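You operate a simulated robot arm through the tools that you are given. There is no shell and no other tool.

Carry out the task below with a simulated robot arm. There is one attempt and no reset: what you move stays moved.

Task
Label the brown carton by the order card; slide it to the stop.
Fine: roll the label down before the carton moves; put the hand roller back.

It is judged by the outcome, as a careful person would: the job done as asked, and still so three seconds after it is handed in. It fails if anything else is knocked over, pushed out of place, dropped, spilled or broken.

Robot
A 7-joint arm with a two-finger parallel gripper, fixed in place. Base frame: the origin is at the foot of the arm, x ahead of it, y to its left, z up; the work surface is at about z = 78. Lengths are in cm, angles in rad, forces in N, time in s.
With the tool pointing down near the work surface it reaches from about 22 to 74 cm from the base axis. Its first joint turns from -2.897 to 2.897 rad. Payload 1.57 kg.
Tool frame: the origin (TCP) lies between the finger pads and is the grasp point; the fingertips stand 3 cm ahead of it; z points along the fingers, y is the line along which they close. Largest opening 11 cm; finger width 2.4, thickness 1.2; the body of the gripper, 4.8 by 11.2 cm, starts 7.8 cm behind the TCP.
Orientation is told as [roll, pitch, yaw] about the base's x, y, z axes, in that order, counted from this pose: with the fingers straight down and closing along the base's y, the tool's x points along the base's -x, its y along +y and its z along -z.

Tools
- The arm moves only by the tool move_arm. Its argument "motion" is a list of rows, each a list of 6 numbers: the shift along the base's x, y, z in cm, then the turn, a rotation vector about the base's x, y, z in rad. In form: [[tx, ty, tz, rx, ry, rz], ...]. A call has 1 to 20 rows; each row is the pose to reach, as a shift and turn from the pose commanded when the call began. "gripper" is the gripper command, from -1 (fully open) to 1 (shut), values between in proportion, set as the call begins (left out, the last holds). Rows are played at 5 a second. More than 5 cm and 0.15 rad between two rows, or a gripper value outside its range, and nothing of the call is played. Where a pose cannot be reached the arm comes as near as it can. A force on the tool above 40 N (or 10 N above the force at the start of the call, whichever is more), or a blocked arm, ends the call early, and 0.2 s more pass. Each finger travels about 4.5 cm/s and halts on what it meets, pressing with about 42 N; the grip force reading is that of the motor and also rises with nothing between the fingers. The clock runs only during rows and for 0.2 s after the last one: add rows that repeat a pose to give the fingers time. The reply holds the time, the measured pose of the TCP, the force on the tool along the base axes, the opening and the grip force, in the units named above and with some noise, with the torque about the TCP (base axes, N m) and any sound that the robot's microphone picked up.
- Cameras (640 x 400 px; columns grow to the right, rows downward): "scene" is fixed at [22.09, 64.77, 152.4]; the picture's right is [-0.91, 0.40, 0.00], its down [0.37, 0.84, -0.39] and it looks along [-0.16, -0.35, -0.92] (base axes); focal length 336 px, centre (320, 200). "wrist" rides on the gripper at [7, 1.6, -14.1] in the tool frame; the picture's right is [-0.23, 0.97, 0.00], its down [-0.86, -0.20, -0.48] and it looks along [-0.47, -0.11, 0.88] (tool axes); focal length 222 px, centre (320, 200). There is no depth. A picture from a camera that has moved, and an enlarged one, comes with that camera's place and axes in the base frame and with its lens.
- get_image(camera): a new picture of that camera. No time passes.
- lift_body(by): slides the trunk up (or, below 0, down) by that many cm; the arm rides with it, the base frame stays. It gives what a move gives, with no picture.
- close_up(camera, box): a new picture of the part [left, top, right, bottom] of that camera's present view, enlarged. No time passes.
- finish_job(): hands the job in; it is judged then, once.

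Places have to be worked out from the pictures, the camera data and where the tool is seen. Open the gripper and draw the arm clear of the work before you hand the job in, unless the task says otherwise.

The tools are called by a JSON object that holds its "method" and its "body". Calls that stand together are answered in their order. move_arm: Moves the arm, as the interface text tells. Its arguments: {"type":"object","properties":{"motion":{"type":"array","items":{"type":"array","items":{"type":"number"}}},"gripper":{"type":"number"}},"required":["motion"]} The other tools are called the same way: lift_body (by) slides the trunk up or down; get_image (camera) takes a picture; close_up (camera, box) takes an enlarged picture of a part of a camera's view; finish_job () hands the job in.

At the start:

```text
clock: 0.0
tcp_pos: [0.12, 48.91, 112.96]
orientation: [-0.001, 0.0, 0.0]
wrist_force: [0.5, 0.0, -0.2]
wrist_torque: [-0.04, 0.0, 0.04]
width: 10.99
grip_force: 0.1
trunk travel left (down, up): [-50.0, 9.0]
```

scene: 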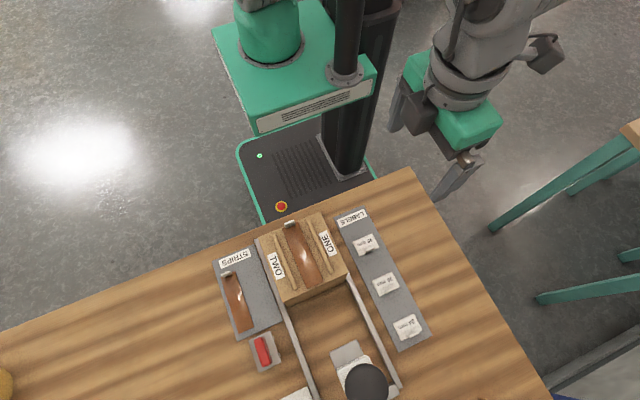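
wrist: 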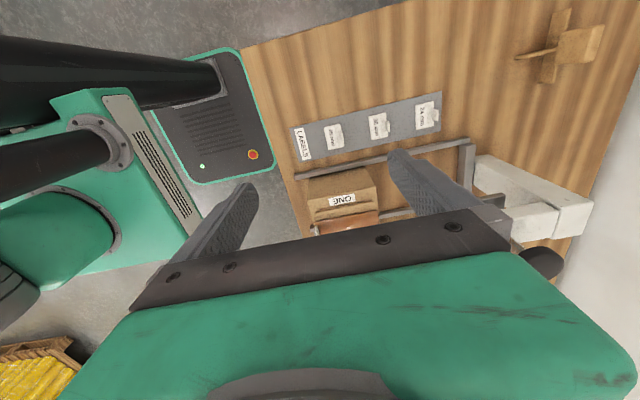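

I'll start by looking closely at the scene to find the order card, the labels, the carton, the roller and the stop.

{"method": "close_up", "body": {"camera": "scene", "box": [200, 180, 440, 330]}}

{"method": "close_up", "body": {"camera": "scene", "box": [200, 250, 440, 400]}}

{"method": "close_up", "body": {"camera": "wrist", "box": [260, 60, 500, 210]}}

{"method": "close_up", "body": {"camera": "wrist", "box": [400, 0, 640, 300]}}

```text
2.67 times, centred on (320, 255) of scene
camera zoom: at [22.09, 64.77, 152.4], right [-0.91, 0.4, 0.0], down [0.37, 0.84, -0.39], along [-0.16, -0.35, -0.92], focal length 896 px, centre (320, 53)
```

zoom: 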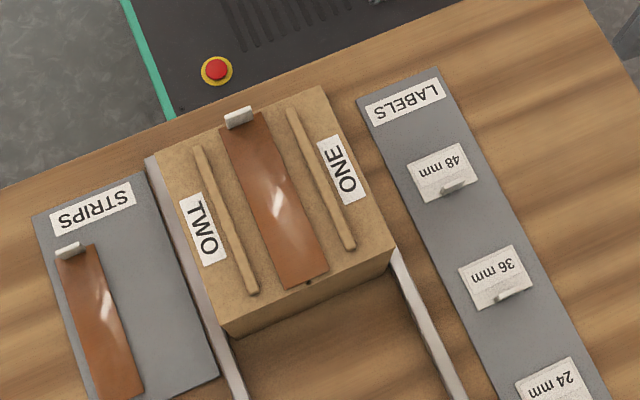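

```text
2.67 times, centred on (320, 325) of scene
camera zoom: at [22.09, 64.77, 152.4], right [-0.91, 0.4, 0.0], down [0.37, 0.84, -0.39], along [-0.16, -0.35, -0.92], focal length 896 px, centre (320, -133)
```

zoom: 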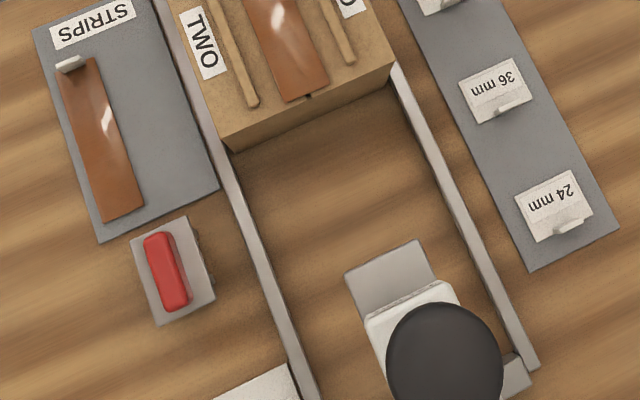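

```text
2.67 times, centred on (380, 135) of wrist
camera zoom: at [-6.81, 50.44, 127.07], right [0.23, 0.97, 0.0], down [0.86, -0.2, 0.48], along [0.47, -0.11, -0.88], focal length 592 px, centre (160, 373)
```

zoom: 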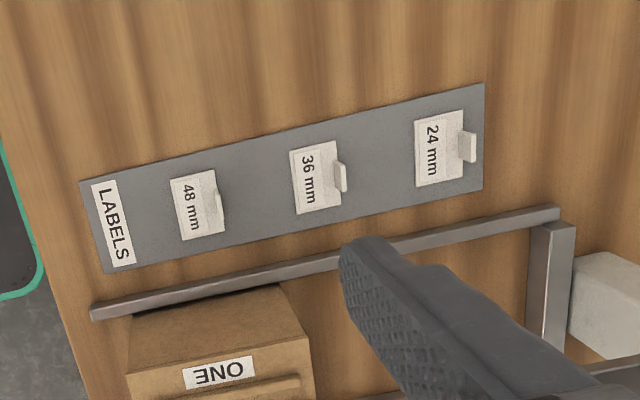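

```text
1.33 times, centred on (520, 150) of wrist
camera zoom: at [-6.81, 50.44, 127.07], right [0.23, 0.97, 0.0], down [0.86, -0.2, 0.48], along [0.47, -0.11, -0.88], focal length 296 px, centre (53, 267)
```

zoom: 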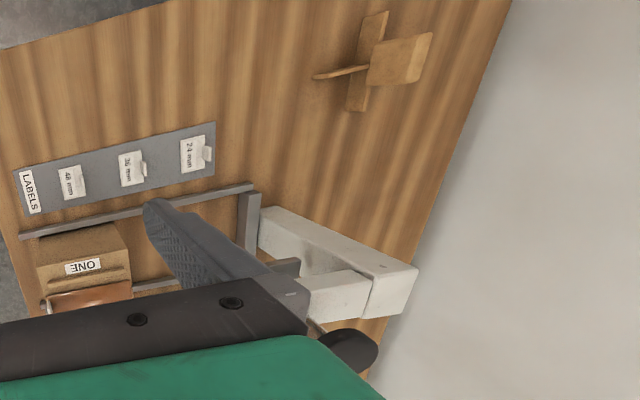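

The pictures show a label tray (48/36/24 mm), a carton with ONE/TWO marks and a strip on top, a red item on a pad, a black-knobbed thing by the rails, and a wooden stand farther off. I'll enlarge the stand and other corners to find the order card.

{"method": "close_up", "body": {"camera": "wrist", "box": [500, 0, 640, 90]}}

{"method": "close_up", "body": {"camera": "wrist", "box": [440, 130, 640, 290]}}

{"method": "close_up", "body": {"camera": "scene", "box": [0, 300, 160, 400]}}

{"method": "close_up", "body": {"camera": "scene", "box": [240, 320, 400, 400]}}

```text
4.44 times, centred on (570, 45) of wrist
camera zoom: at [-6.81, 50.44, 127.07], right [0.23, 0.97, 0.0], down [0.86, -0.2, 0.48], along [0.47, -0.11, -0.88], focal length 987 px, centre (-791, 889)
```

zoom: 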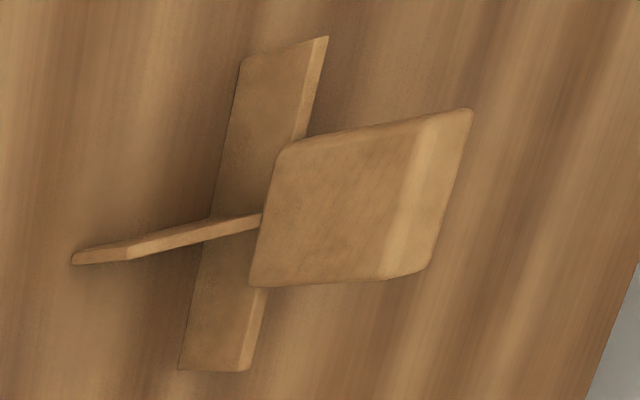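

```text
2.50 times, centred on (540, 210) of wrist
camera zoom: at [-6.81, 50.44, 127.07], right [0.23, 0.97, 0.0], down [0.86, -0.2, 0.48], along [0.47, -0.11, -0.88], focal length 555 px, centre (-230, 175)
```

zoom: 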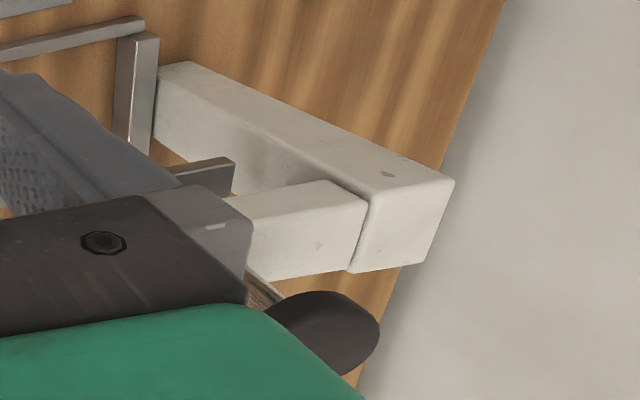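

```text
4.00 times, centred on (80, 350) of scene
camera zoom: at [22.09, 64.77, 152.4], right [-0.91, 0.4, 0.0], down [0.37, 0.84, -0.39], along [-0.16, -0.35, -0.92], focal length 1345 px, centre (1280, -400)
```

zoom: 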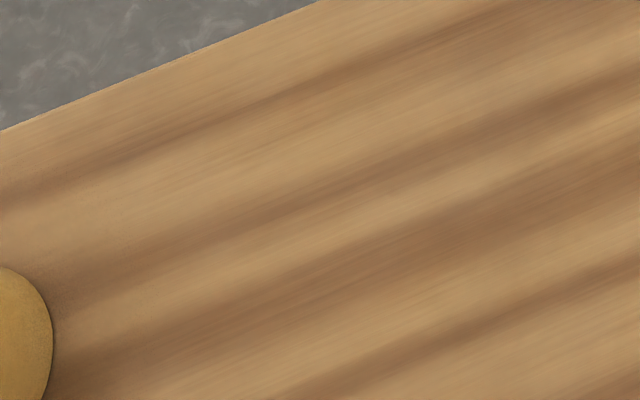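

```text
4.00 times, centred on (320, 360) of scene
camera zoom: at [22.09, 64.77, 152.4], right [-0.91, 0.4, 0.0], down [0.37, 0.84, -0.39], along [-0.16, -0.35, -0.92], focal length 1345 px, centre (320, -440)
```

zoom: 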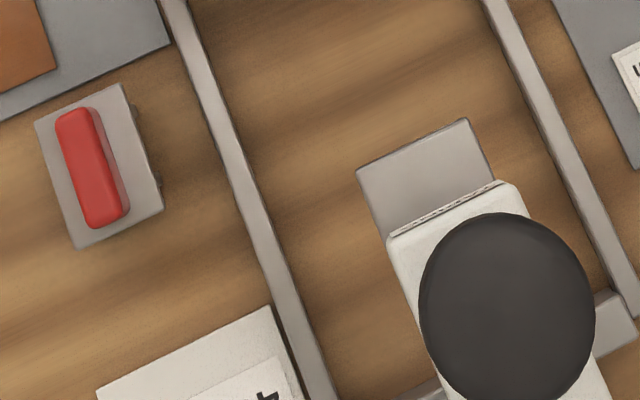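

The white plate at the bottom edge of the scene view (next to the red item) carries text and may be the order card. I'll move the wrist to a viewpoint looking along +y over the rails to see it all.

{"method": "move_arm", "body": {"motion": [[2, -1.2, 0.7, 0, 0, 0.14], [4, -2.4, 1.4, 0, 0, 0.28], [6, -3.6, 2.1, 0, 0, 0.42], [8, -4.8, 2.8, 0, 0, 0.56], [10, -6, 3.5, 0, 0, 0.7], [12, -7.2, 4.2, 0, 0, 0.84], [14, -8.4, 4.9, 0, 0, 0.98], [16, -9.6, 5.6, 0, 0, 1.12], [18, -10.8, 6.3, 0, 0, 1.26], [20, -12, 7, 0, 0, 1.4], [21, -13, 7, 0, 0, 1.54]]}}

{"method": "get_image", "body": {"camera": "wrist"}}

{"method": "get_image", "body": {"camera": "scene"}}

```text
clock: 2.4
tcp_pos: [21.06, 35.97, 120.0]
orientation: [0.0, 0.002, 1.541]
wrist_force: [0.5, 0.6, -0.5]
wrist_torque: [-0.03, 0.0, 0.02]
width: 11.02
grip_force: 0.1
trunk travel left (down, up): [-50.0, 9.0]
```

```text
taken
camera wrist: at [19.29, 28.82, 134.16], right [-0.97, 0.26, 0.0], down [0.22, 0.85, 0.48], along [0.12, 0.46, -0.88], focal length 222 px, centre (320, 200)
```

wrist: 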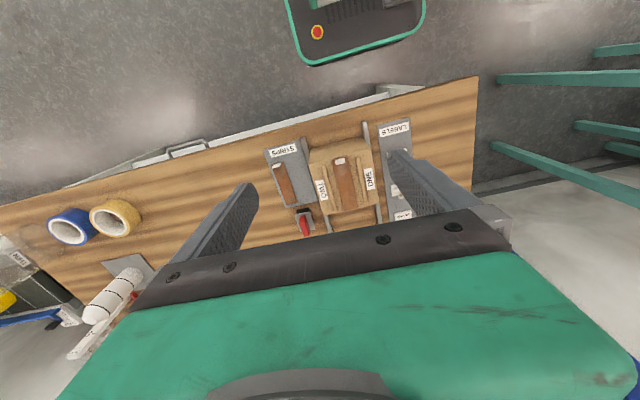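

```text
taken
```

scene: 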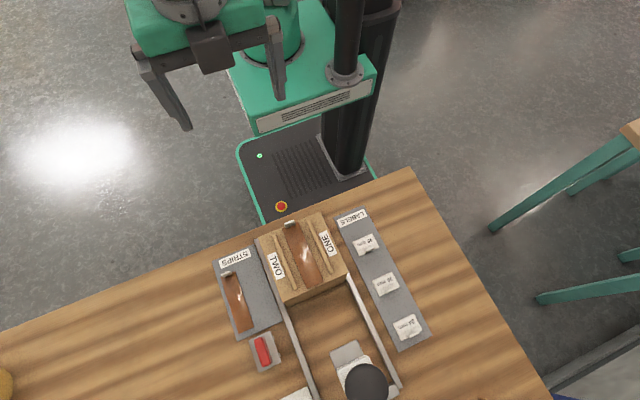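

The wrist camera's view is blocked on the far side by the gripper body in this yaw. I'll turn the wrist the other way so the camera sits on the +y side, then tilt to look forward along the table.

{"method": "move_arm", "body": {"motion": [[0, 0, 0, 0, 0, -0.145], [0, 0, 0, 0, 0, -0.29], [0, 0, 0, 0, 0, -0.435], [0, 0, 0, 0, 0, -0.58], [0, 0, 0, 0, 0, -0.725], [0, 0, 0, 0, 0, -0.87], [0, 0, 0, 0, 0, -1.015], [0, 0, 0, 0, 0, -1.16], [0, 0, 0, 0, 0, -1.305], [0, 0, 0, 0, 0, -1.45], [0, 0, 0, 0, 0, -1.595], [0, 0, 0, 0, 0, -1.74], [0, 0, 0, 0, 0, -1.885], [0, 0, 0, 0, 0, -2.03], [0, 0, 0, 0, 0, -2.175], [0, 0, 0, 0, 0, -2.32], [0, 0, 0, 0, 0, -2.465], [0, 0, 0, 0, 0, -2.61], [0, 0, 0, 0, 0, -2.755], [0, 0, 0, 0, 0, -2.9]]}}

{"method": "get_image", "body": {"camera": "wrist"}}

```text
clock: 6.6
tcp_pos: [21.17, 35.93, 119.78]
orientation: [0.001, 0.002, -1.363]
wrist_force: [0.0, -0.1, 0.2]
wrist_torque: [0.03, -0.01, 0.0]
width: 11.03
grip_force: 0.1
trunk travel left (down, up): [-50.0, 9.0]
```

```text
taken
camera wrist: at [21.35, 42.97, 134.05], right [1.0, -0.02, 0.0], down [-0.02, -0.88, 0.48], along [-0.01, -0.48, -0.88], focal length 222 px, centre (320, 200)
```

wrist: 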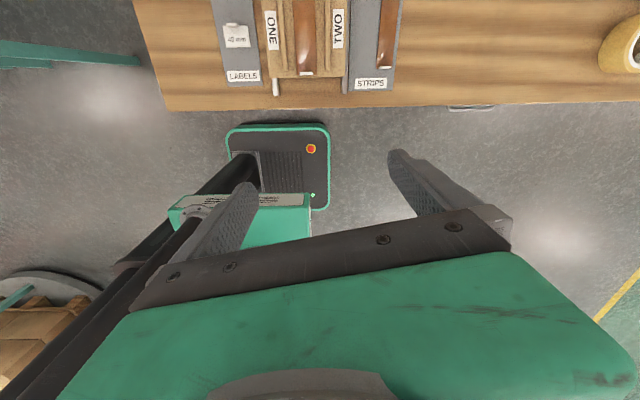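

The wrist now faces the table with text upright. I'll tilt the hand forward about x so the camera looks out along the table.

{"method": "move_arm", "body": {"motion": [[0, 1, 0, 0.14, 0, 0], [0, 2, 0, 0.28, 0, 0], [0, 3, 0, 0.42, 0, 0], [0, 4, 0, 0.56, 0, 0], [0, 5, 0, 0.7, 0, 0], [0, 6, 0, 0.84, 0, 0], [0, 7, 0, 0.98, 0, 0], [0, 8, 0, 1.1, 0, 0]]}}

{"method": "get_image", "body": {"camera": "wrist"}}

```text
clock: 8.5
tcp_pos: [20.93, 33.29, 140.4]
orientation: [0.335, 0.934, -1.503]
wrist_force: [0.3, 0.3, 0.4]
wrist_torque: [-0.01, -0.02, 0.01]
width: 11.01
grip_force: 0.0
out of reach, approached as far as the arm can: row 1, 3, 4, 5, 6, 7, 8
trunk travel left (down, up): [-50.0, 9.0]
stopped in row 8: the arm was blocked; the commanded pose is now the measured one
```

```text
taken
camera wrist: at [18.43, 25.84, 154.33], right [0.94, -0.33, 0.01], down [-0.29, -0.84, -0.46], along [0.16, 0.43, -0.89], focal length 222 px, centre (320, 200)
```

wrist: 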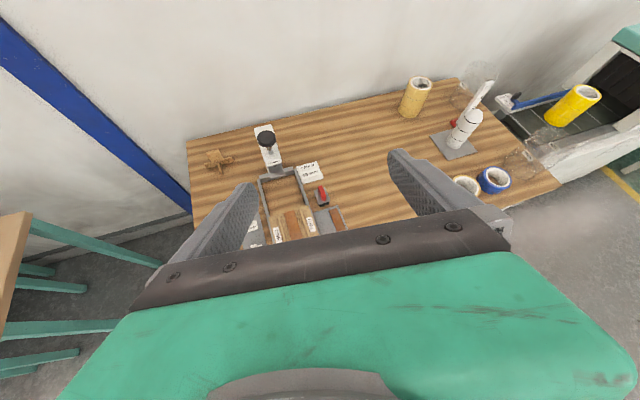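

That gives an overview: order card near the red item, a lever/gantry at the far end, tape rolls and a glove-dispenser-like stand at right. The arm hit a limit, but I can enlarge from here.

{"method": "close_up", "body": {"camera": "wrist", "box": [240, 110, 360, 190]}}

{"method": "close_up", "body": {"camera": "wrist", "box": [240, 160, 360, 240]}}

{"method": "close_up", "body": {"camera": "wrist", "box": [380, 60, 560, 200]}}

```text
5.00 times, centred on (300, 150) of wrist
camera zoom: at [18.43, 25.84, 154.33], right [0.94, -0.33, 0.01], down [-0.29, -0.84, -0.46], along [0.16, 0.43, -0.89], focal length 1111 px, centre (420, 450)
```

zoom: 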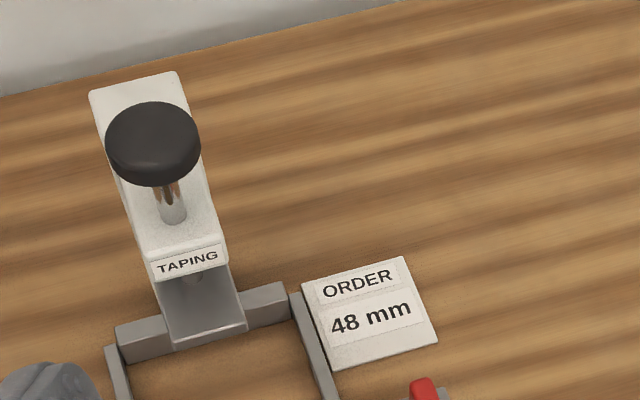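

```text
5.00 times, centred on (300, 200) of wrist
camera zoom: at [18.43, 25.84, 154.33], right [0.94, -0.33, 0.01], down [-0.29, -0.84, -0.46], along [0.16, 0.43, -0.89], focal length 1111 px, centre (420, 200)
```

zoom: 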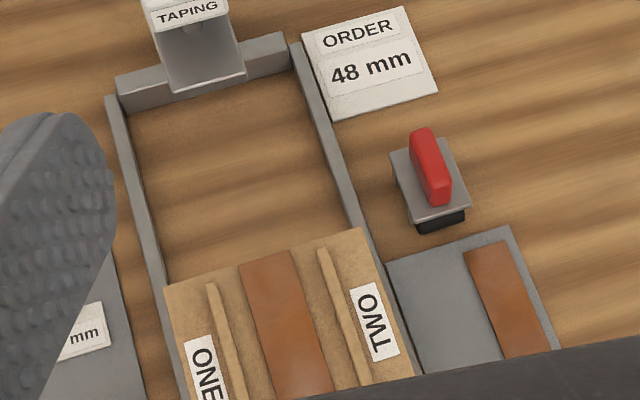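

```text
2.86 times, centred on (470, 130) of wrist
camera zoom: at [18.43, 25.84, 154.33], right [0.94, -0.33, 0.01], down [-0.29, -0.84, -0.46], along [0.16, 0.43, -0.89], focal length 635 px, centre (-109, 400)
```

zoom: 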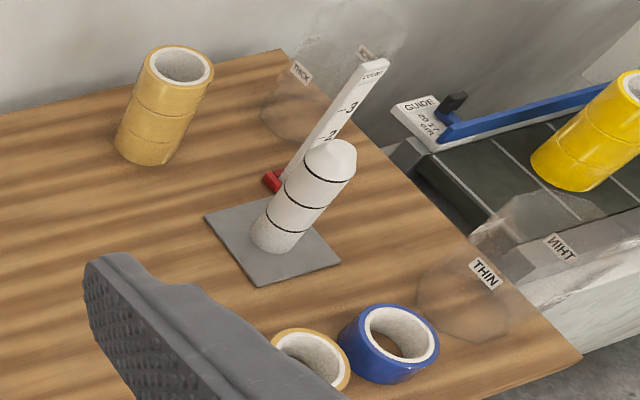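

The order card reads "48 mm", and the far crossbar under the TAPING head is the stop (about y≈77). The carton appears to be about 12.8 cm square with its top at z≈90. I'll bring the hand back to straight down above the carton to inspect its top.

{"method": "move_arm", "body": {"motion": [[-0.1, 1, -2.5, -0.118, 0.031, 0.0195], [-0.2, 2, -5, -0.236, 0.062, 0.039], [-0.3, 3, -7.5, -0.354, 0.093, 0.0585], [-0.4, 4, -10, -0.472, 0.1235, 0.078], [-0.5, 5, -12.5, -0.59, 0.154, 0.0975], [-0.6, 6, -15, -0.708, 0.185, 0.117], [-0.7, 7, -17.5, -0.826, 0.216, 0.1365], [-0.9, 8.7, -20, -0.944, 0.247, 0.156]]}}

{"method": "get_image", "body": {"camera": "wrist"}}

```text
clock: 10.3
tcp_pos: [19.87, 41.93, 120.5]
orientation: [-0.013, 0.0, -1.5]
wrist_force: [-0.6, 0.6, 0.0]
wrist_torque: [-0.01, -0.08, 0.0]
width: 11.0
grip_force: 0.1
trunk travel left (down, up): [-50.0, 9.0]
```

```text
taken
camera wrist: at [21.2, 48.94, 134.61], right [0.99, -0.16, -0.01], down [-0.13, -0.87, 0.48], along [-0.09, -0.47, -0.88], focal length 222 px, centre (320, 200)
```

wrist: 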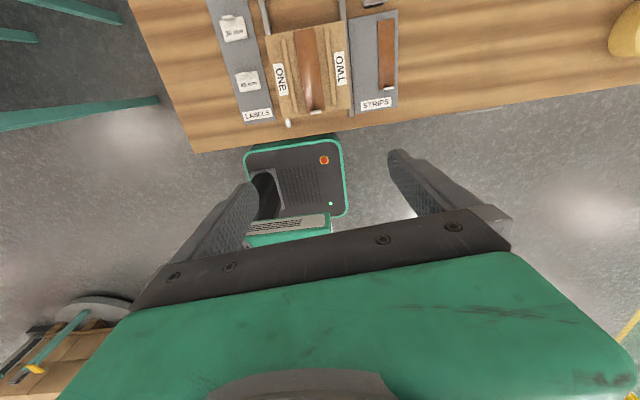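

The hand is straight down again at (20,42,120). I'll shift +y by 13 cm (staying high) so that the carton top falls in the middle of the wrist view.

{"method": "move_arm", "body": {"motion": [[0, 4, 0, 0, 0, 0], [0, 8, 0, 0, 0, 0], [0, 12, -1, 0, 0, 0], [0, 14, -1, 0, 0, 0]]}}

{"method": "get_image", "body": {"camera": "wrist"}}

{"method": "close_up", "body": {"camera": "wrist", "box": [230, 60, 410, 200]}}

```text
clock: 11.3
tcp_pos: [19.65, 56.13, 119.47]
orientation: [-0.012, 0.001, -1.495]
wrist_force: [0.2, 0.3, 0.3]
wrist_torque: [-0.03, -0.01, -0.03]
width: 10.98
grip_force: 0.1
trunk travel left (down, up): [-50.0, 9.0]
```

```text
taken
camera wrist: at [21.02, 63.19, 133.59], right [0.99, -0.15, -0.01], down [-0.13, -0.87, 0.48], along [-0.08, -0.47, -0.88], focal length 222 px, centre (320, 200)
```

wrist: 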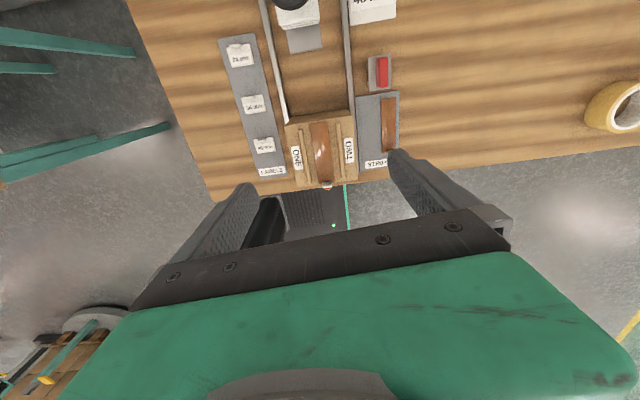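

```text
2.86 times, centred on (320, 130) of wrist
camera zoom: at [21.02, 63.19, 133.59], right [0.99, -0.15, -0.01], down [-0.13, -0.87, 0.48], along [-0.08, -0.47, -0.88], focal length 635 px, centre (320, 400)
```

zoom: 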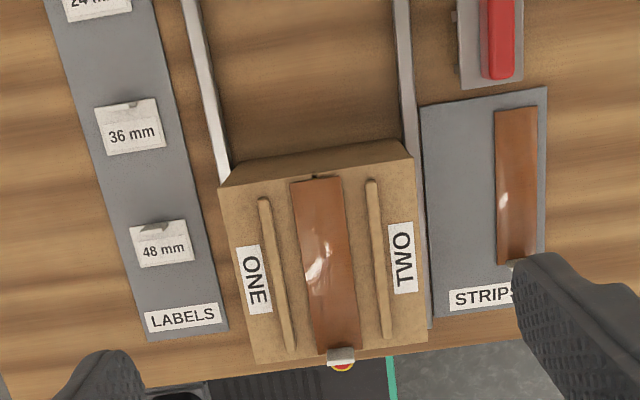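

The carton top is clear now: two ridges at x≈15.7 and 22.9, a strip of about 3.5 cm between them, and 5.0×3.6 cm labels in the tray (48 mm label at about (4.7, 51.1)). I want a lower side view of the taping head, labels' tabs and the roller, so I'll turn to yaw 0 and move to the −x side.

{"method": "move_arm", "body": {"motion": [[-2, 0, 0, 0, 0, 0.14], [-4, 0, 0, 0, 0, 0.28], [-6, 0, 0, 0, 0, 0.42], [-8, 0, 0, 0, 0, 0.56], [-10, 0, -1, 0, 0, 0.7], [-12, 0, -2, 0, 0, 0.84], [-14, 0, -3, 0, 0, 0.98], [-17, 0, -4, 0, 0, 1.12], [-20, 0, -5, 0, 0, 1.26], [-23, 0, -6, 0, 0, 1.4], [-25, 0, -6, 0, 0, 1.495]]}}

{"method": "get_image", "body": {"camera": "wrist"}}

```text
clock: 13.7
tcp_pos: [-5.37, 56.19, 113.23]
orientation: [-0.01, 0.002, 0.005]
wrist_force: [-0.1, -0.8, -1.1]
wrist_torque: [0.0, 0.01, -0.01]
width: 10.99
grip_force: 0.1
trunk travel left (down, up): [-50.0, 9.0]
```

```text
taken
camera wrist: at [-12.2, 57.76, 127.48], right [0.22, 0.97, -0.01], down [0.86, -0.19, 0.48], along [0.46, -0.12, -0.88], focal length 222 px, centre (320, 200)
```

wrist: 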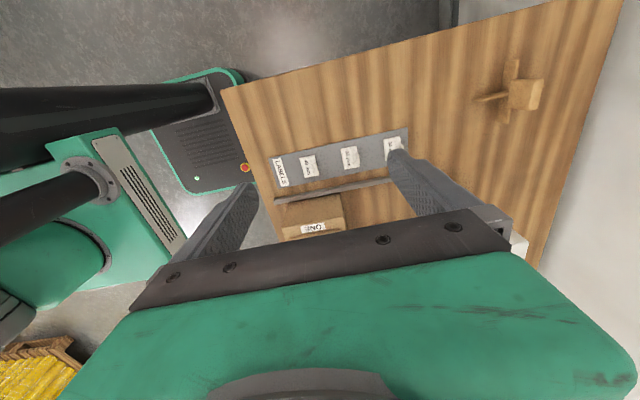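

Now I'll tilt the hand about y so the camera looks more horizontally toward +x, raising it slightly and moving back from the table items.

{"method": "move_arm", "body": {"motion": [[0, 0, 0, 0, -0.14, 0], [0, 0, 0, 0, -0.28, 0], [0, 0, 0, 0, -0.42, 0], [0, 0, 0, 0, -0.56, 0], [0, 0, 0, 0, -0.7, 0]]}}

{"method": "get_image", "body": {"camera": "wrist"}}

```text
clock: 14.9
tcp_pos: [-4.98, 54.56, 112.71]
orientation: [-0.009, -0.398, 0.002]
wrist_force: [0.5, 0.2, -1.1]
wrist_torque: [-0.02, -0.01, 0.0]
width: 11.0
grip_force: 0.1
out of reach, approached as far as the arm can: row 1, 3, 4, 5
trunk travel left (down, up): [-50.0, 9.0]
```

```text
taken
camera wrist: at [-16.75, 56.15, 123.12], right [0.21, 0.97, 0.08], down [0.6, -0.19, 0.78], along [0.77, -0.12, -0.63], focal length 222 px, centre (320, 200)
```

wrist: 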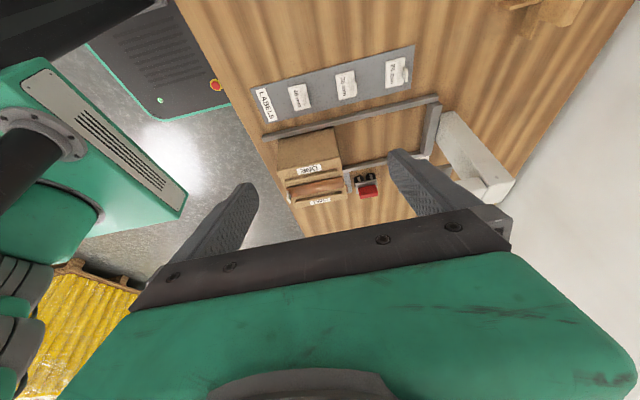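

The tilt reached about −0.4 rad, enough for an oblique view. I'll enlarge the taping head, the roller and the label tabs.

{"method": "close_up", "body": {"camera": "wrist", "box": [400, 80, 530, 220]}}

{"method": "close_up", "body": {"camera": "wrist", "box": [250, 110, 400, 215]}}

{"method": "close_up", "body": {"camera": "wrist", "box": [250, 40, 430, 140]}}

```text
2.86 times, centred on (465, 150) of wrist
camera zoom: at [-16.75, 56.15, 123.12], right [0.21, 0.97, 0.08], down [0.6, -0.19, 0.78], along [0.77, -0.12, -0.63], focal length 635 px, centre (-94, 343)
```

zoom: 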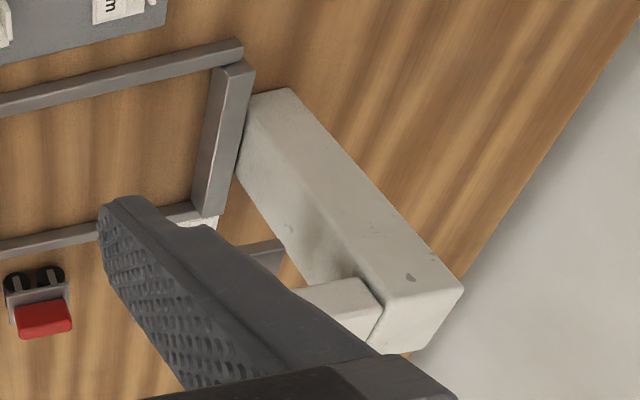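

```text
3.81 times, centred on (325, 162) of wrist
camera zoom: at [-16.75, 56.15, 123.12], right [0.21, 0.97, 0.08], down [0.6, -0.19, 0.78], along [0.77, -0.12, -0.63], focal length 846 px, centre (301, 343)
```

zoom: 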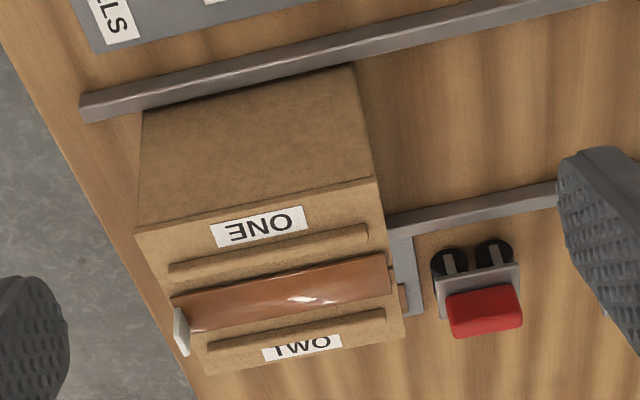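

```text
3.56 times, centred on (340, 90) of wrist
camera zoom: at [-16.75, 56.15, 123.12], right [0.21, 0.97, 0.08], down [0.6, -0.19, 0.78], along [0.77, -0.12, -0.63], focal length 790 px, centre (249, 591)
```

zoom: 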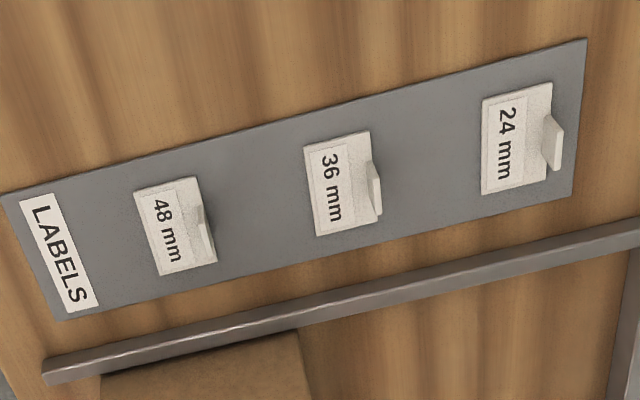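

The taping head is a tall post beyond the stop with an arm reaching back over the rails, and the hand roller has a red handle with two black rollers underneath (axes along x). I'll level the hand and close in on the labels to judge tab size.

{"method": "move_arm", "body": {"motion": [[0, -1, 0, 0, 0.14, 0], [0.5, -2, -2, 0, 0.28, 0], [1, -3, -4, 0, 0.4, 0], [2, -3.5, -8, 0.005, 0.4, 0], [3, -3.5, -12, 0.009, 0.4, 0]]}}

{"method": "get_image", "body": {"camera": "wrist"}}

{"method": "close_up", "body": {"camera": "wrist", "box": [240, 120, 440, 220]}}

```text
clock: 16.1
tcp_pos: [-1.94, 51.05, 100.92]
orientation: [0.003, 0.003, 0.001]
wrist_force: [0.2, -0.5, -0.2]
wrist_torque: [0.0, 0.01, -0.03]
width: 11.01
grip_force: 0.1
trunk travel left (down, up): [-50.0, 9.0]
```

```text
taken
camera wrist: at [-8.73, 52.58, 115.17], right [0.23, 0.97, 0.0], down [0.86, -0.2, 0.48], along [0.46, -0.11, -0.88], focal length 222 px, centre (320, 200)
```

wrist: 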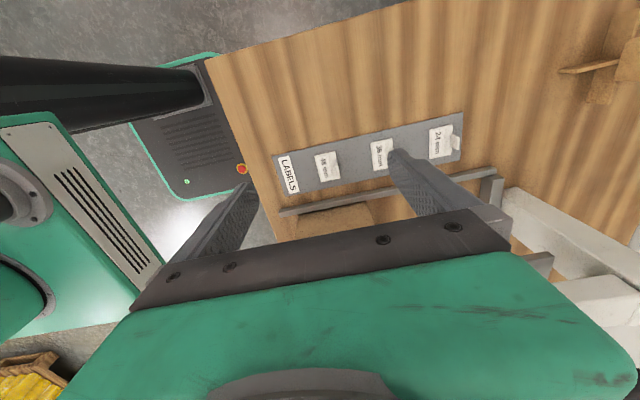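

```text
3.20 times, centred on (340, 170) of wrist
camera zoom: at [-8.73, 52.58, 115.17], right [0.23, 0.97, 0.0], down [0.86, -0.2, 0.48], along [0.46, -0.11, -0.88], focal length 711 px, centre (256, 296)
```

zoom: 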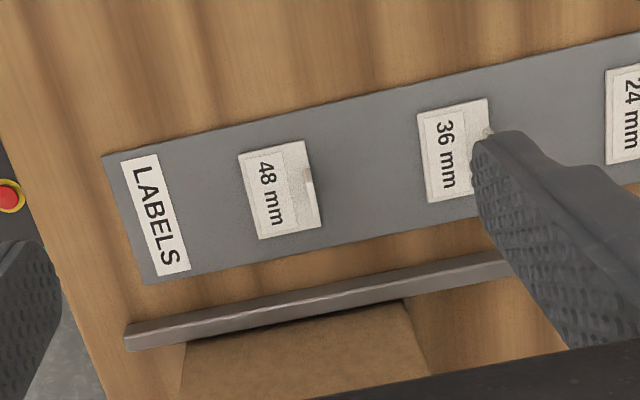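

I'll zoom harder on the 48 mm label's tab and on the neighbouring view of the taping head from here.

{"method": "close_up", "body": {"camera": "wrist", "box": [305, 145, 355, 185]}}

{"method": "close_up", "body": {"camera": "wrist", "box": [420, 115, 480, 170]}}

{"method": "close_up", "body": {"camera": "scene", "box": [340, 225, 430, 345]}}

{"method": "close_up", "body": {"camera": "wrist", "box": [460, 160, 640, 340]}}

```text
10.00 times, centred on (330, 165) of wrist
camera zoom: at [-8.73, 52.58, 115.17], right [0.23, 0.97, 0.0], down [0.86, -0.2, 0.48], along [0.46, -0.11, -0.88], focal length 2221 px, centre (220, 550)
```

zoom: 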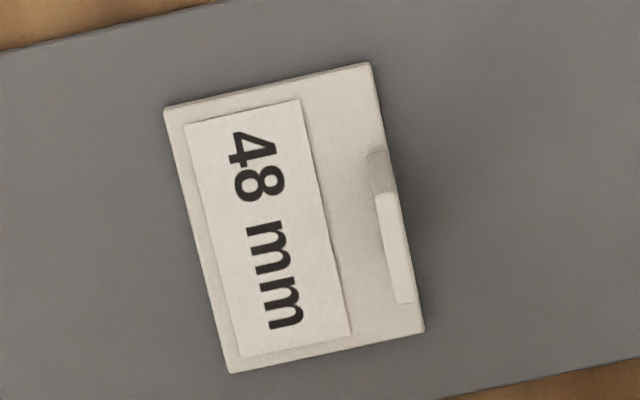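

```text
7.27 times, centred on (450, 142) of wrist
camera zoom: at [-8.73, 52.58, 115.17], right [0.23, 0.97, 0.0], down [0.86, -0.2, 0.48], along [0.46, -0.11, -0.88], focal length 1615 px, centre (-626, 618)
```

zoom: 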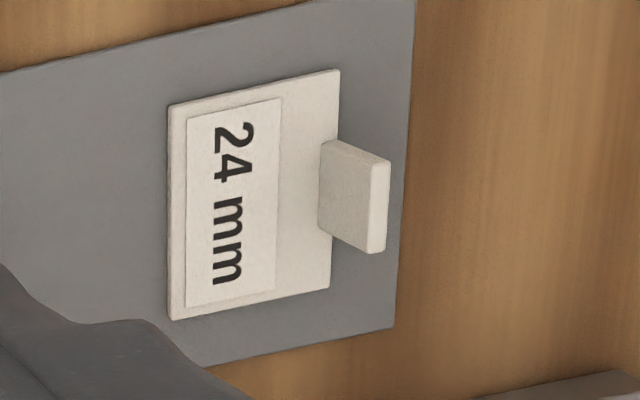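

```text
3.33 times, centred on (385, 285) of scene
camera zoom: at [22.09, 64.77, 152.4], right [-0.91, 0.4, 0.0], down [0.37, 0.84, -0.39], along [-0.16, -0.35, -0.92], focal length 1121 px, centre (103, -83)
```

zoom: 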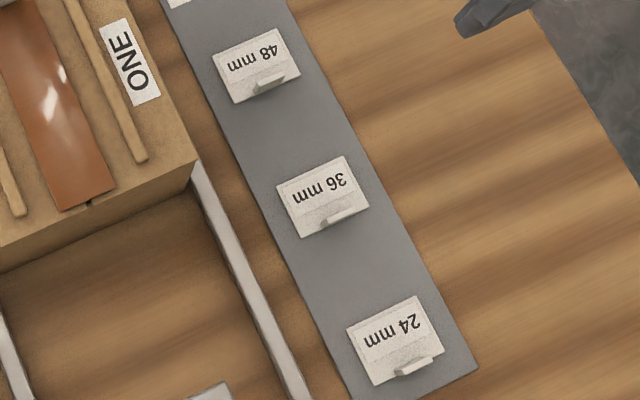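

```text
2.22 times, centred on (550, 250) of wrist
camera zoom: at [-8.73, 52.58, 115.17], right [0.23, 0.97, 0.0], down [0.86, -0.2, 0.48], along [0.46, -0.11, -0.88], focal length 494 px, centre (-191, 89)
```

zoom: 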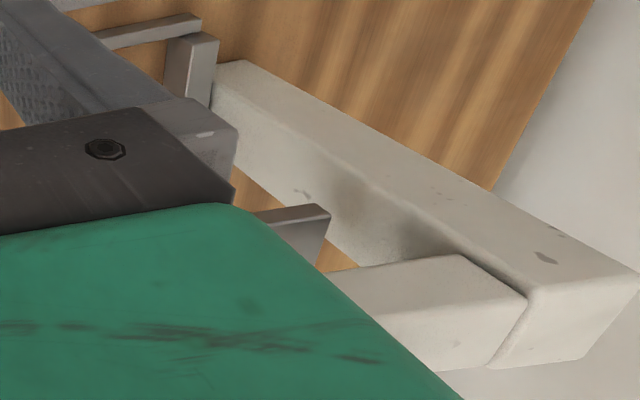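

The 48 mm label measures x 1.9–6.8, y 49.1–52.6, with an upright tab about 2.0 cm wide, 0.35 thick and 2.2 tall at its +y edge. The taping nose is at z≈94.4, so a label on the carton top (z≈90.3) clears it. Next I'll inspect the roller from an oblique angle.

{"method": "move_arm", "body": {"motion": [[1, 0.5, 3, 0, 0, 0], [4, 1, 6, 0, -0.1, 0], [8, 2, 8, 0, -0.2, 0], [12, 3, 8, 0, -0.3, 0], [16, 4, 8, 0, -0.4, 0]]}}

{"method": "get_image", "body": {"camera": "wrist"}}

{"method": "close_up", "body": {"camera": "wrist", "box": [310, 80, 430, 180]}}

```text
clock: 17.3
tcp_pos: [13.91, 55.1, 108.99]
orientation: [-0.002, -0.399, -0.002]
wrist_force: [0.7, -0.1, 0.0]
wrist_torque: [0.01, -0.02, 0.0]
width: 10.98
grip_force: 0.0
trunk travel left (down, up): [-50.0, 9.0]
```

```text
taken
camera wrist: at [2.12, 56.6, 119.3], right [0.21, 0.97, 0.09], down [0.6, -0.2, 0.77], along [0.77, -0.11, -0.63], focal length 222 px, centre (320, 200)
```

wrist: 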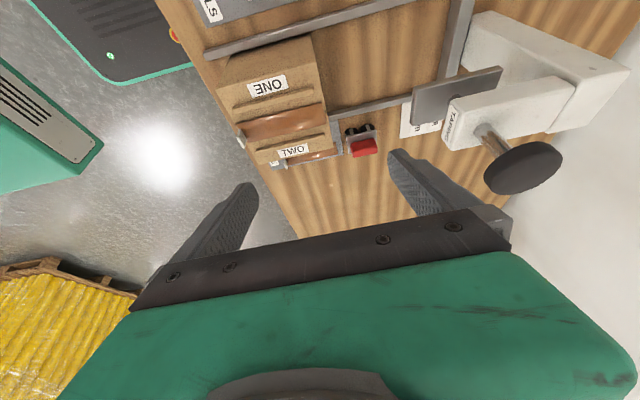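

```text
4.00 times, centred on (370, 130) of wrist
camera zoom: at [2.12, 56.6, 119.3], right [0.21, 0.97, 0.09], down [0.6, -0.2, 0.77], along [0.77, -0.11, -0.63], focal length 888 px, centre (120, 480)
```

zoom: 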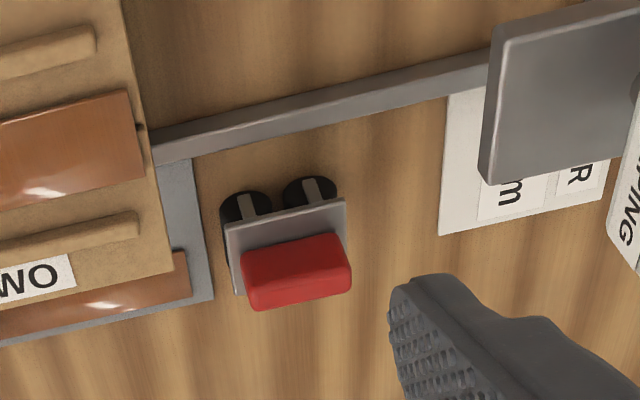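

The roller is now well resolved: plate center ≈(32.4, 62.1), handle along y, about 1.6 wide, wheels 3.4 cm apart in y with axes along x; the taping shoe's underside is at z≈94. Now I level the hand over the 48 mm label's tab (≈(4.42, 52.48)) and narrow the opening.

{"method": "move_arm", "body": {"motion": [[-2, -0.5, 0, 0.002, 0.1, 0], [-4, -1, 0, 0.002, 0.2, 0], [-6, -1.5, -2, 0.002, 0.3, 0], [-8, -2, -5, 0.002, 0.399, 0.002], [-9.5, -2.62, -9, 0.002, 0.399, 0.002], [-9.5, -2.62, -13, 0.002, 0.399, 0.002], [-9.5, -2.62, -16, 0.002, 0.399, 0.002], [-9.5, -2.62, -18, 0.002, 0.399, 0.002], [-9.5, -2.62, -18, 0.002, 0.399, 0.002]], "gripper": 0.2}}

{"method": "get_image", "body": {"camera": "wrist"}}

{"method": "close_up", "body": {"camera": "scene", "box": [310, 190, 450, 290]}}

```text
clock: 19.3
tcp_pos: [4.51, 52.27, 90.74]
orientation: [-0.001, 0.0, 0.003]
wrist_force: [0.5, 0.0, -0.4]
wrist_torque: [-0.02, 0.0, 0.02]
width: 4.39
grip_force: 0.1
out of reach, approached as far as the arm can: row 5, 6, 7, 8
trunk travel left (down, up): [-50.0, 9.0]
```

```text
taken
camera wrist: at [-2.28, 53.86, 104.94], right [0.23, 0.97, 0.0], down [0.86, -0.2, 0.48], along [0.47, -0.11, -0.88], focal length 222 px, centre (320, 200)
```

wrist: 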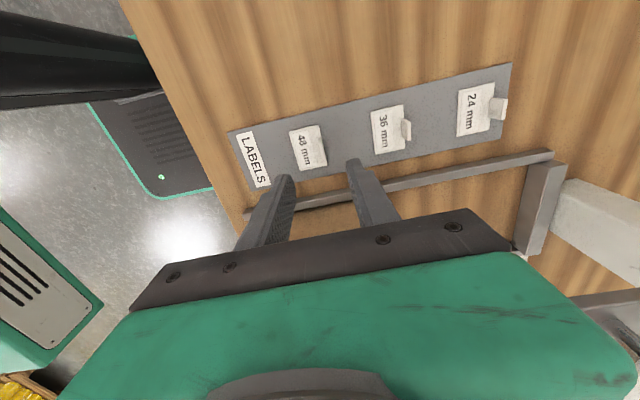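

```text
4.00 times, centred on (380, 240) of scene
camera zoom: at [22.09, 64.77, 152.4], right [-0.91, 0.4, 0.0], down [0.37, 0.84, -0.39], along [-0.16, -0.35, -0.92], focal length 1345 px, centre (80, 40)
```

zoom: 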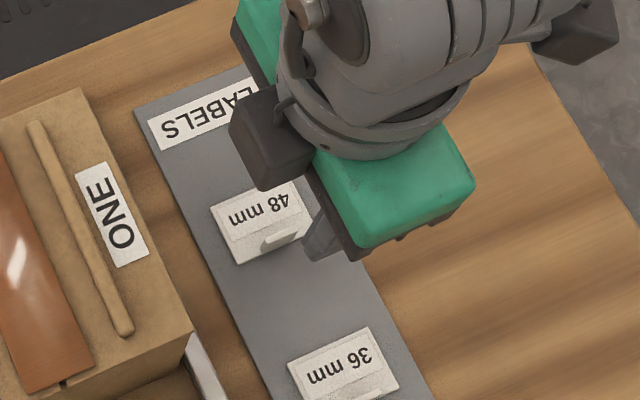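

The fingers straddle the tab line, but the arm reported slight "out of reach" at this height. I'll step down a little to see whether it can follow.

{"method": "move_arm", "body": {"motion": [[0, 0, -1, 0, 0, 0], [0, 0, -2, 0, 0, 0], [0, 0, -3, 0, 0, 0], [0, 0, -3, 0, 0, 0]]}}

```text
clock: 20.3
tcp_pos: [4.52, 52.42, 87.85]
orientation: [0.001, 0.001, 0.002]
wrist_force: [0.4, 0.4, 0.1]
wrist_torque: [-0.02, 0.0, -0.01]
width: 4.37
grip_force: 0.1
trunk travel left (down, up): [-50.0, 9.0]
```

It follows now. I'll go down to z≈83.3 so the tips straddle the tab, then check the picture.

{"method": "move_arm", "body": {"motion": [[0, 0, -1.5, 0, 0, 0], [0, 0, -3, 0, 0, 0], [0, 0, -4.5, 0, 0, 0], [0, 0, -4.5, 0, 0, 0]]}}

{"method": "close_up", "body": {"camera": "wrist", "box": [230, 90, 410, 230]}}

{"method": "close_up", "body": {"camera": "scene", "box": [330, 200, 430, 280]}}

```text
clock: 21.3
tcp_pos: [4.55, 52.46, 83.48]
orientation: [-0.001, 0.002, 0.0]
wrist_force: [0.3, 0.6, 0.0]
wrist_torque: [0.02, -0.04, 0.02]
width: 4.38
grip_force: 0.1
trunk travel left (down, up): [-50.0, 9.0]
```

```text
2.86 times, centred on (320, 160) of wrist
camera zoom: at [-2.29, 53.93, 97.48], right [0.23, 0.97, 0.0], down [0.86, -0.2, 0.48], along [0.47, -0.11, -0.88], focal length 635 px, centre (320, 314)
```

zoom: 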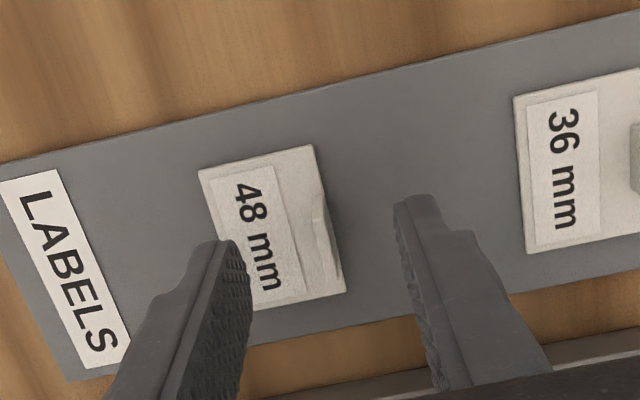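

```text
5.00 times, centred on (380, 240) of scene
camera zoom: at [22.09, 64.77, 152.4], right [-0.91, 0.4, 0.0], down [0.37, 0.84, -0.39], along [-0.16, -0.35, -0.92], focal length 1681 px, centre (20, 0)
```

zoom: 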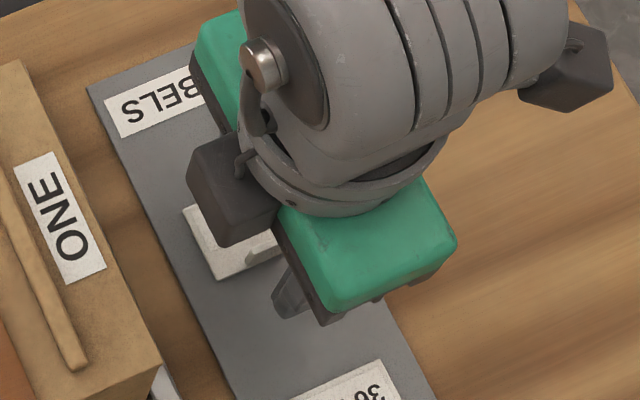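

The tab is centered between the fingertips. I'll lower 0.9 cm so the tips sit just above the label plate, then close.

{"method": "move_arm", "body": {"motion": [[-0.05, 0, -0.5, 0, 0, 0], [-0.1, 0, -0.9, 0, 0, 0], [-0.1, 0, -0.9, 0, 0, 0]]}}

{"method": "move_arm", "body": {"motion": [[0, 0, 0, 0, 0, 0], [0, 0, 0, 0, 0, 0], [0, 0, 0, 0, 0, 0], [0, 0, 0, 0, 0, 0]], "gripper": 0.9}}

{"method": "close_up", "body": {"camera": "wrist", "box": [230, 90, 410, 230]}}

```text
clock: 22.1
tcp_pos: [4.38, 52.35, 82.47]
orientation: [0.0, 0.001, 0.002]
wrist_force: [1.1, 0.7, 0.0]
wrist_torque: [0.01, -0.02, 0.03]
width: 4.4
grip_force: 0.0
trunk travel left (down, up): [-50.0, 9.0]
```

```text
clock: 23.1
tcp_pos: [4.46, 52.35, 82.44]
orientation: [0.001, 0.001, 0.002]
wrist_force: [0.0, -0.2, 0.4]
wrist_torque: [-0.01, 0.0, 0.05]
width: 0.52
grip_force: 0.2
trunk travel left (down, up): [-50.0, 9.0]
```

```text
2.86 times, centred on (320, 160) of wrist
camera zoom: at [-2.47, 53.87, 96.58], right [0.23, 0.97, 0.0], down [0.86, -0.2, 0.48], along [0.47, -0.11, -0.88], focal length 635 px, centre (320, 314)
```

zoom: 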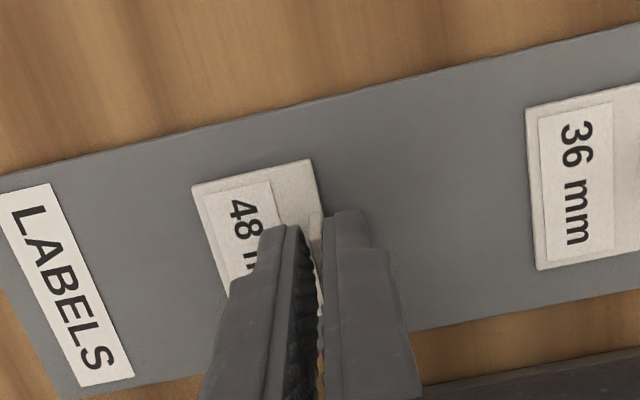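

The command of 0.9 only brings the fingers to 0.52 cm, just beside the tab. I'll close fully to grip it.

{"method": "move_arm", "body": {"motion": [[0, 0, 0, 0, 0, 0], [0, 0, 0, 0, 0, 0], [0, 0, 0, 0, 0, 0]], "gripper": 1.0}}

{"method": "close_up", "body": {"camera": "wrist", "box": [230, 90, 410, 230]}}

```text
clock: 23.9
tcp_pos: [4.43, 52.43, 82.43]
orientation: [-0.001, 0.001, 0.0]
wrist_force: [1.0, 0.2, 0.1]
wrist_torque: [0.0, -0.03, 0.02]
width: 0.05
grip_force: 23.0
trunk travel left (down, up): [-50.0, 9.0]
```

```text
2.86 times, centred on (320, 160) of wrist
camera zoom: at [-2.48, 53.87, 96.58], right [0.23, 0.97, 0.0], down [0.86, -0.2, 0.48], along [0.47, -0.11, -0.88], focal length 635 px, centre (320, 314)
```

zoom: 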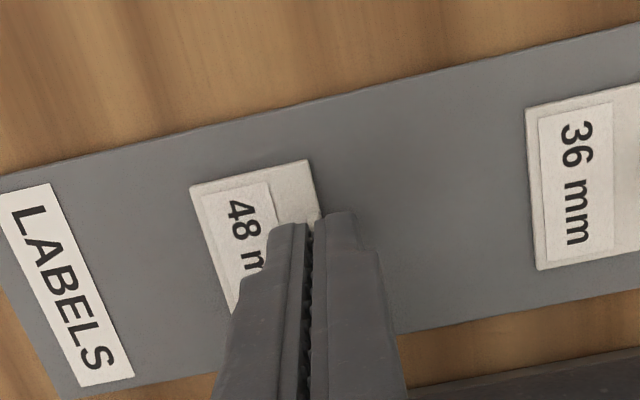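

Width reads 0.05 cm with 23 N, so I can't tell if the tab is held. I'll lift 2 cm slowly and look.

{"method": "move_arm", "body": {"motion": [[0, 0, 0.5, 0, 0, 0], [0, 0, 1, 0, 0, 0], [0, 0, 2, 0, 0, 0], [0, 0, 2, 0, 0, 0]]}}

{"method": "close_up", "body": {"camera": "wrist", "box": [230, 90, 410, 230]}}

{"method": "close_up", "body": {"camera": "scene", "box": [330, 200, 430, 280]}}

```text
clock: 24.9
tcp_pos: [4.5, 52.35, 84.49]
orientation: [0.0, 0.001, 0.002]
wrist_force: [0.1, -0.3, 0.6]
wrist_torque: [0.02, -0.02, -0.02]
width: 0.11
grip_force: 22.8
trunk travel left (down, up): [-50.0, 9.0]
```

```text
2.86 times, centred on (320, 160) of wrist
camera zoom: at [-2.49, 53.84, 98.69], right [0.23, 0.97, 0.0], down [0.86, -0.2, 0.48], along [0.47, -0.11, -0.88], focal length 635 px, centre (320, 314)
```

zoom: 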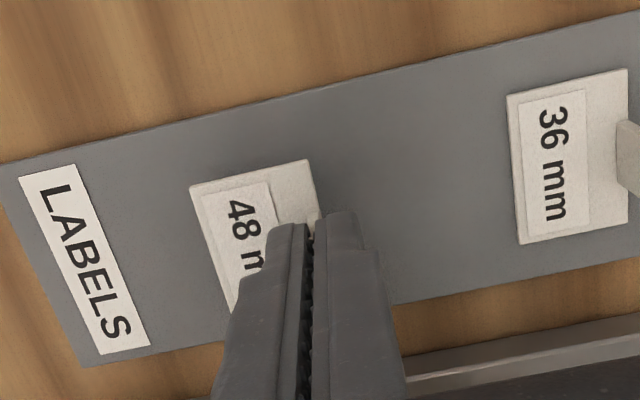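

```text
5.00 times, centred on (380, 240) of scene
camera zoom: at [22.09, 64.77, 152.4], right [-0.91, 0.4, 0.0], down [0.37, 0.84, -0.39], along [-0.16, -0.35, -0.92], focal length 1681 px, centre (20, 0)
```

zoom: 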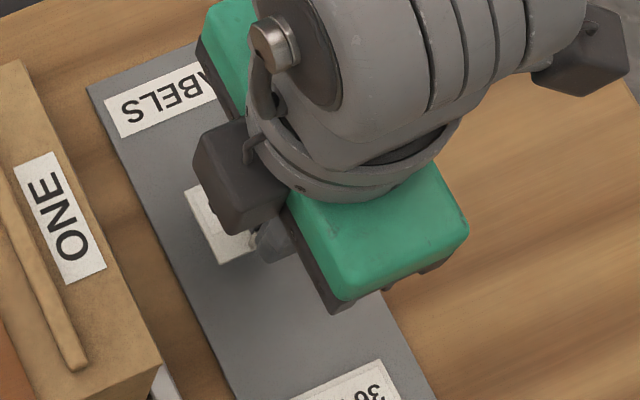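

The label stays in the hand while the tray moves in view, so it is held. I'll raise it to z≈100 and carry it over the carton's center lane (x≈19.2), label center at y≈52.

{"method": "move_arm", "body": {"motion": [[0, 0, 3, 0, 0, 0], [0, 0, 6, 0, 0, 0], [0, 0, 10, 0, 0, 0], [0, 0, 15, 0, 0, 0], [3, 0.3, 15.5, 0, 0, 0], [6, 0.6, 15.5, 0, 0, 0], [9, 0.8, 15.5, 0, 0, 0], [12, 1.0, 15.5, 0, 0, 0], [14.75, 1.1, 15.5, 0, 0, 0], [14.75, 1.1, 15.5, 0, 0, 0]]}}

{"method": "get_image", "body": {"camera": "wrist"}}

{"method": "close_up", "body": {"camera": "scene", "box": [240, 180, 400, 290]}}

```text
clock: 27.1
tcp_pos: [19.18, 53.48, 100.05]
orientation: [0.0, 0.001, 0.001]
wrist_force: [0.3, -0.7, -0.5]
wrist_torque: [-0.02, 0.01, 0.04]
width: 0.07
grip_force: 22.8
trunk travel left (down, up): [-50.0, 9.0]
```

```text
taken
camera wrist: at [12.34, 55.0, 114.3], right [0.23, 0.97, 0.0], down [0.86, -0.2, 0.48], along [0.47, -0.11, -0.88], focal length 222 px, centre (320, 200)
```

wrist: 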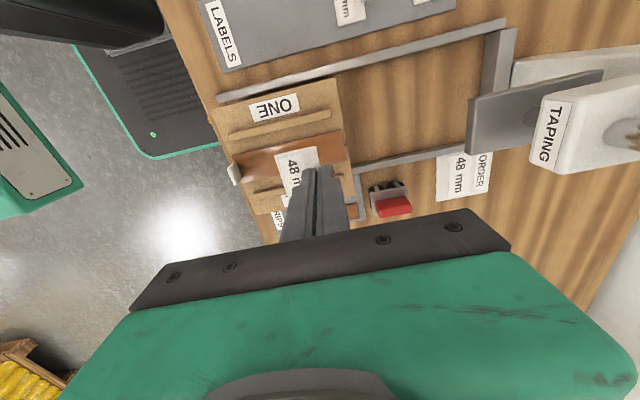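

```text
3.64 times, centred on (320, 235) of scene
camera zoom: at [22.09, 64.77, 152.4], right [-0.91, 0.4, 0.0], down [0.37, 0.84, -0.39], along [-0.16, -0.35, -0.92], focal length 1222 px, centre (320, 73)
```

zoom: 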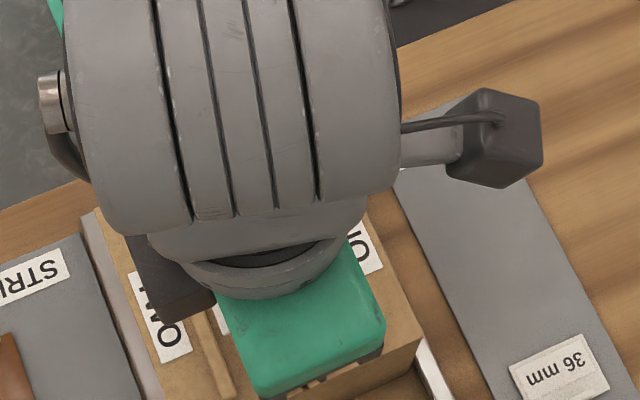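

The label hangs level above the carton. I'll lower to about z=96 and check alignment against the ridges.

{"method": "move_arm", "body": {"motion": [[0, 0, -1.5, 0, 0, 0], [0, 0, -3, 0, 0, 0], [0, 0, -4, 0, 0, 0], [0, 0, -4, 0, 0, 0]]}}

{"method": "close_up", "body": {"camera": "wrist", "box": [210, 80, 390, 220]}}

```text
clock: 28.1
tcp_pos: [19.17, 53.54, 95.91]
orientation: [-0.001, 0.002, 0.003]
wrist_force: [-0.6, -0.1, 0.8]
wrist_torque: [0.02, 0.0, 0.03]
width: 0.08
grip_force: 22.0
trunk travel left (down, up): [-50.0, 9.0]
```

```text
2.86 times, centred on (300, 150) of wrist
camera zoom: at [12.31, 54.97, 110.03], right [0.23, 0.97, 0.0], down [0.86, -0.2, 0.48], along [0.47, -0.11, -0.88], focal length 635 px, centre (377, 343)
```

zoom: 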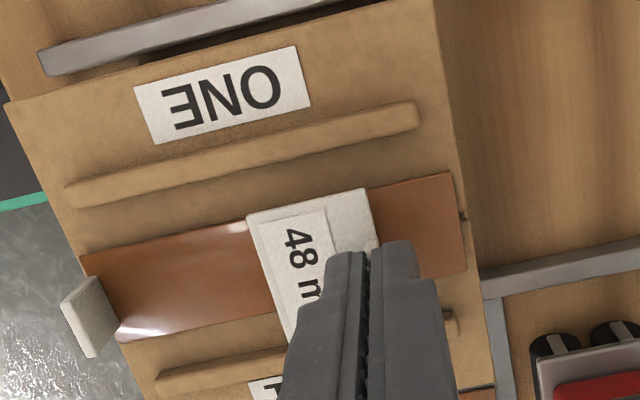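

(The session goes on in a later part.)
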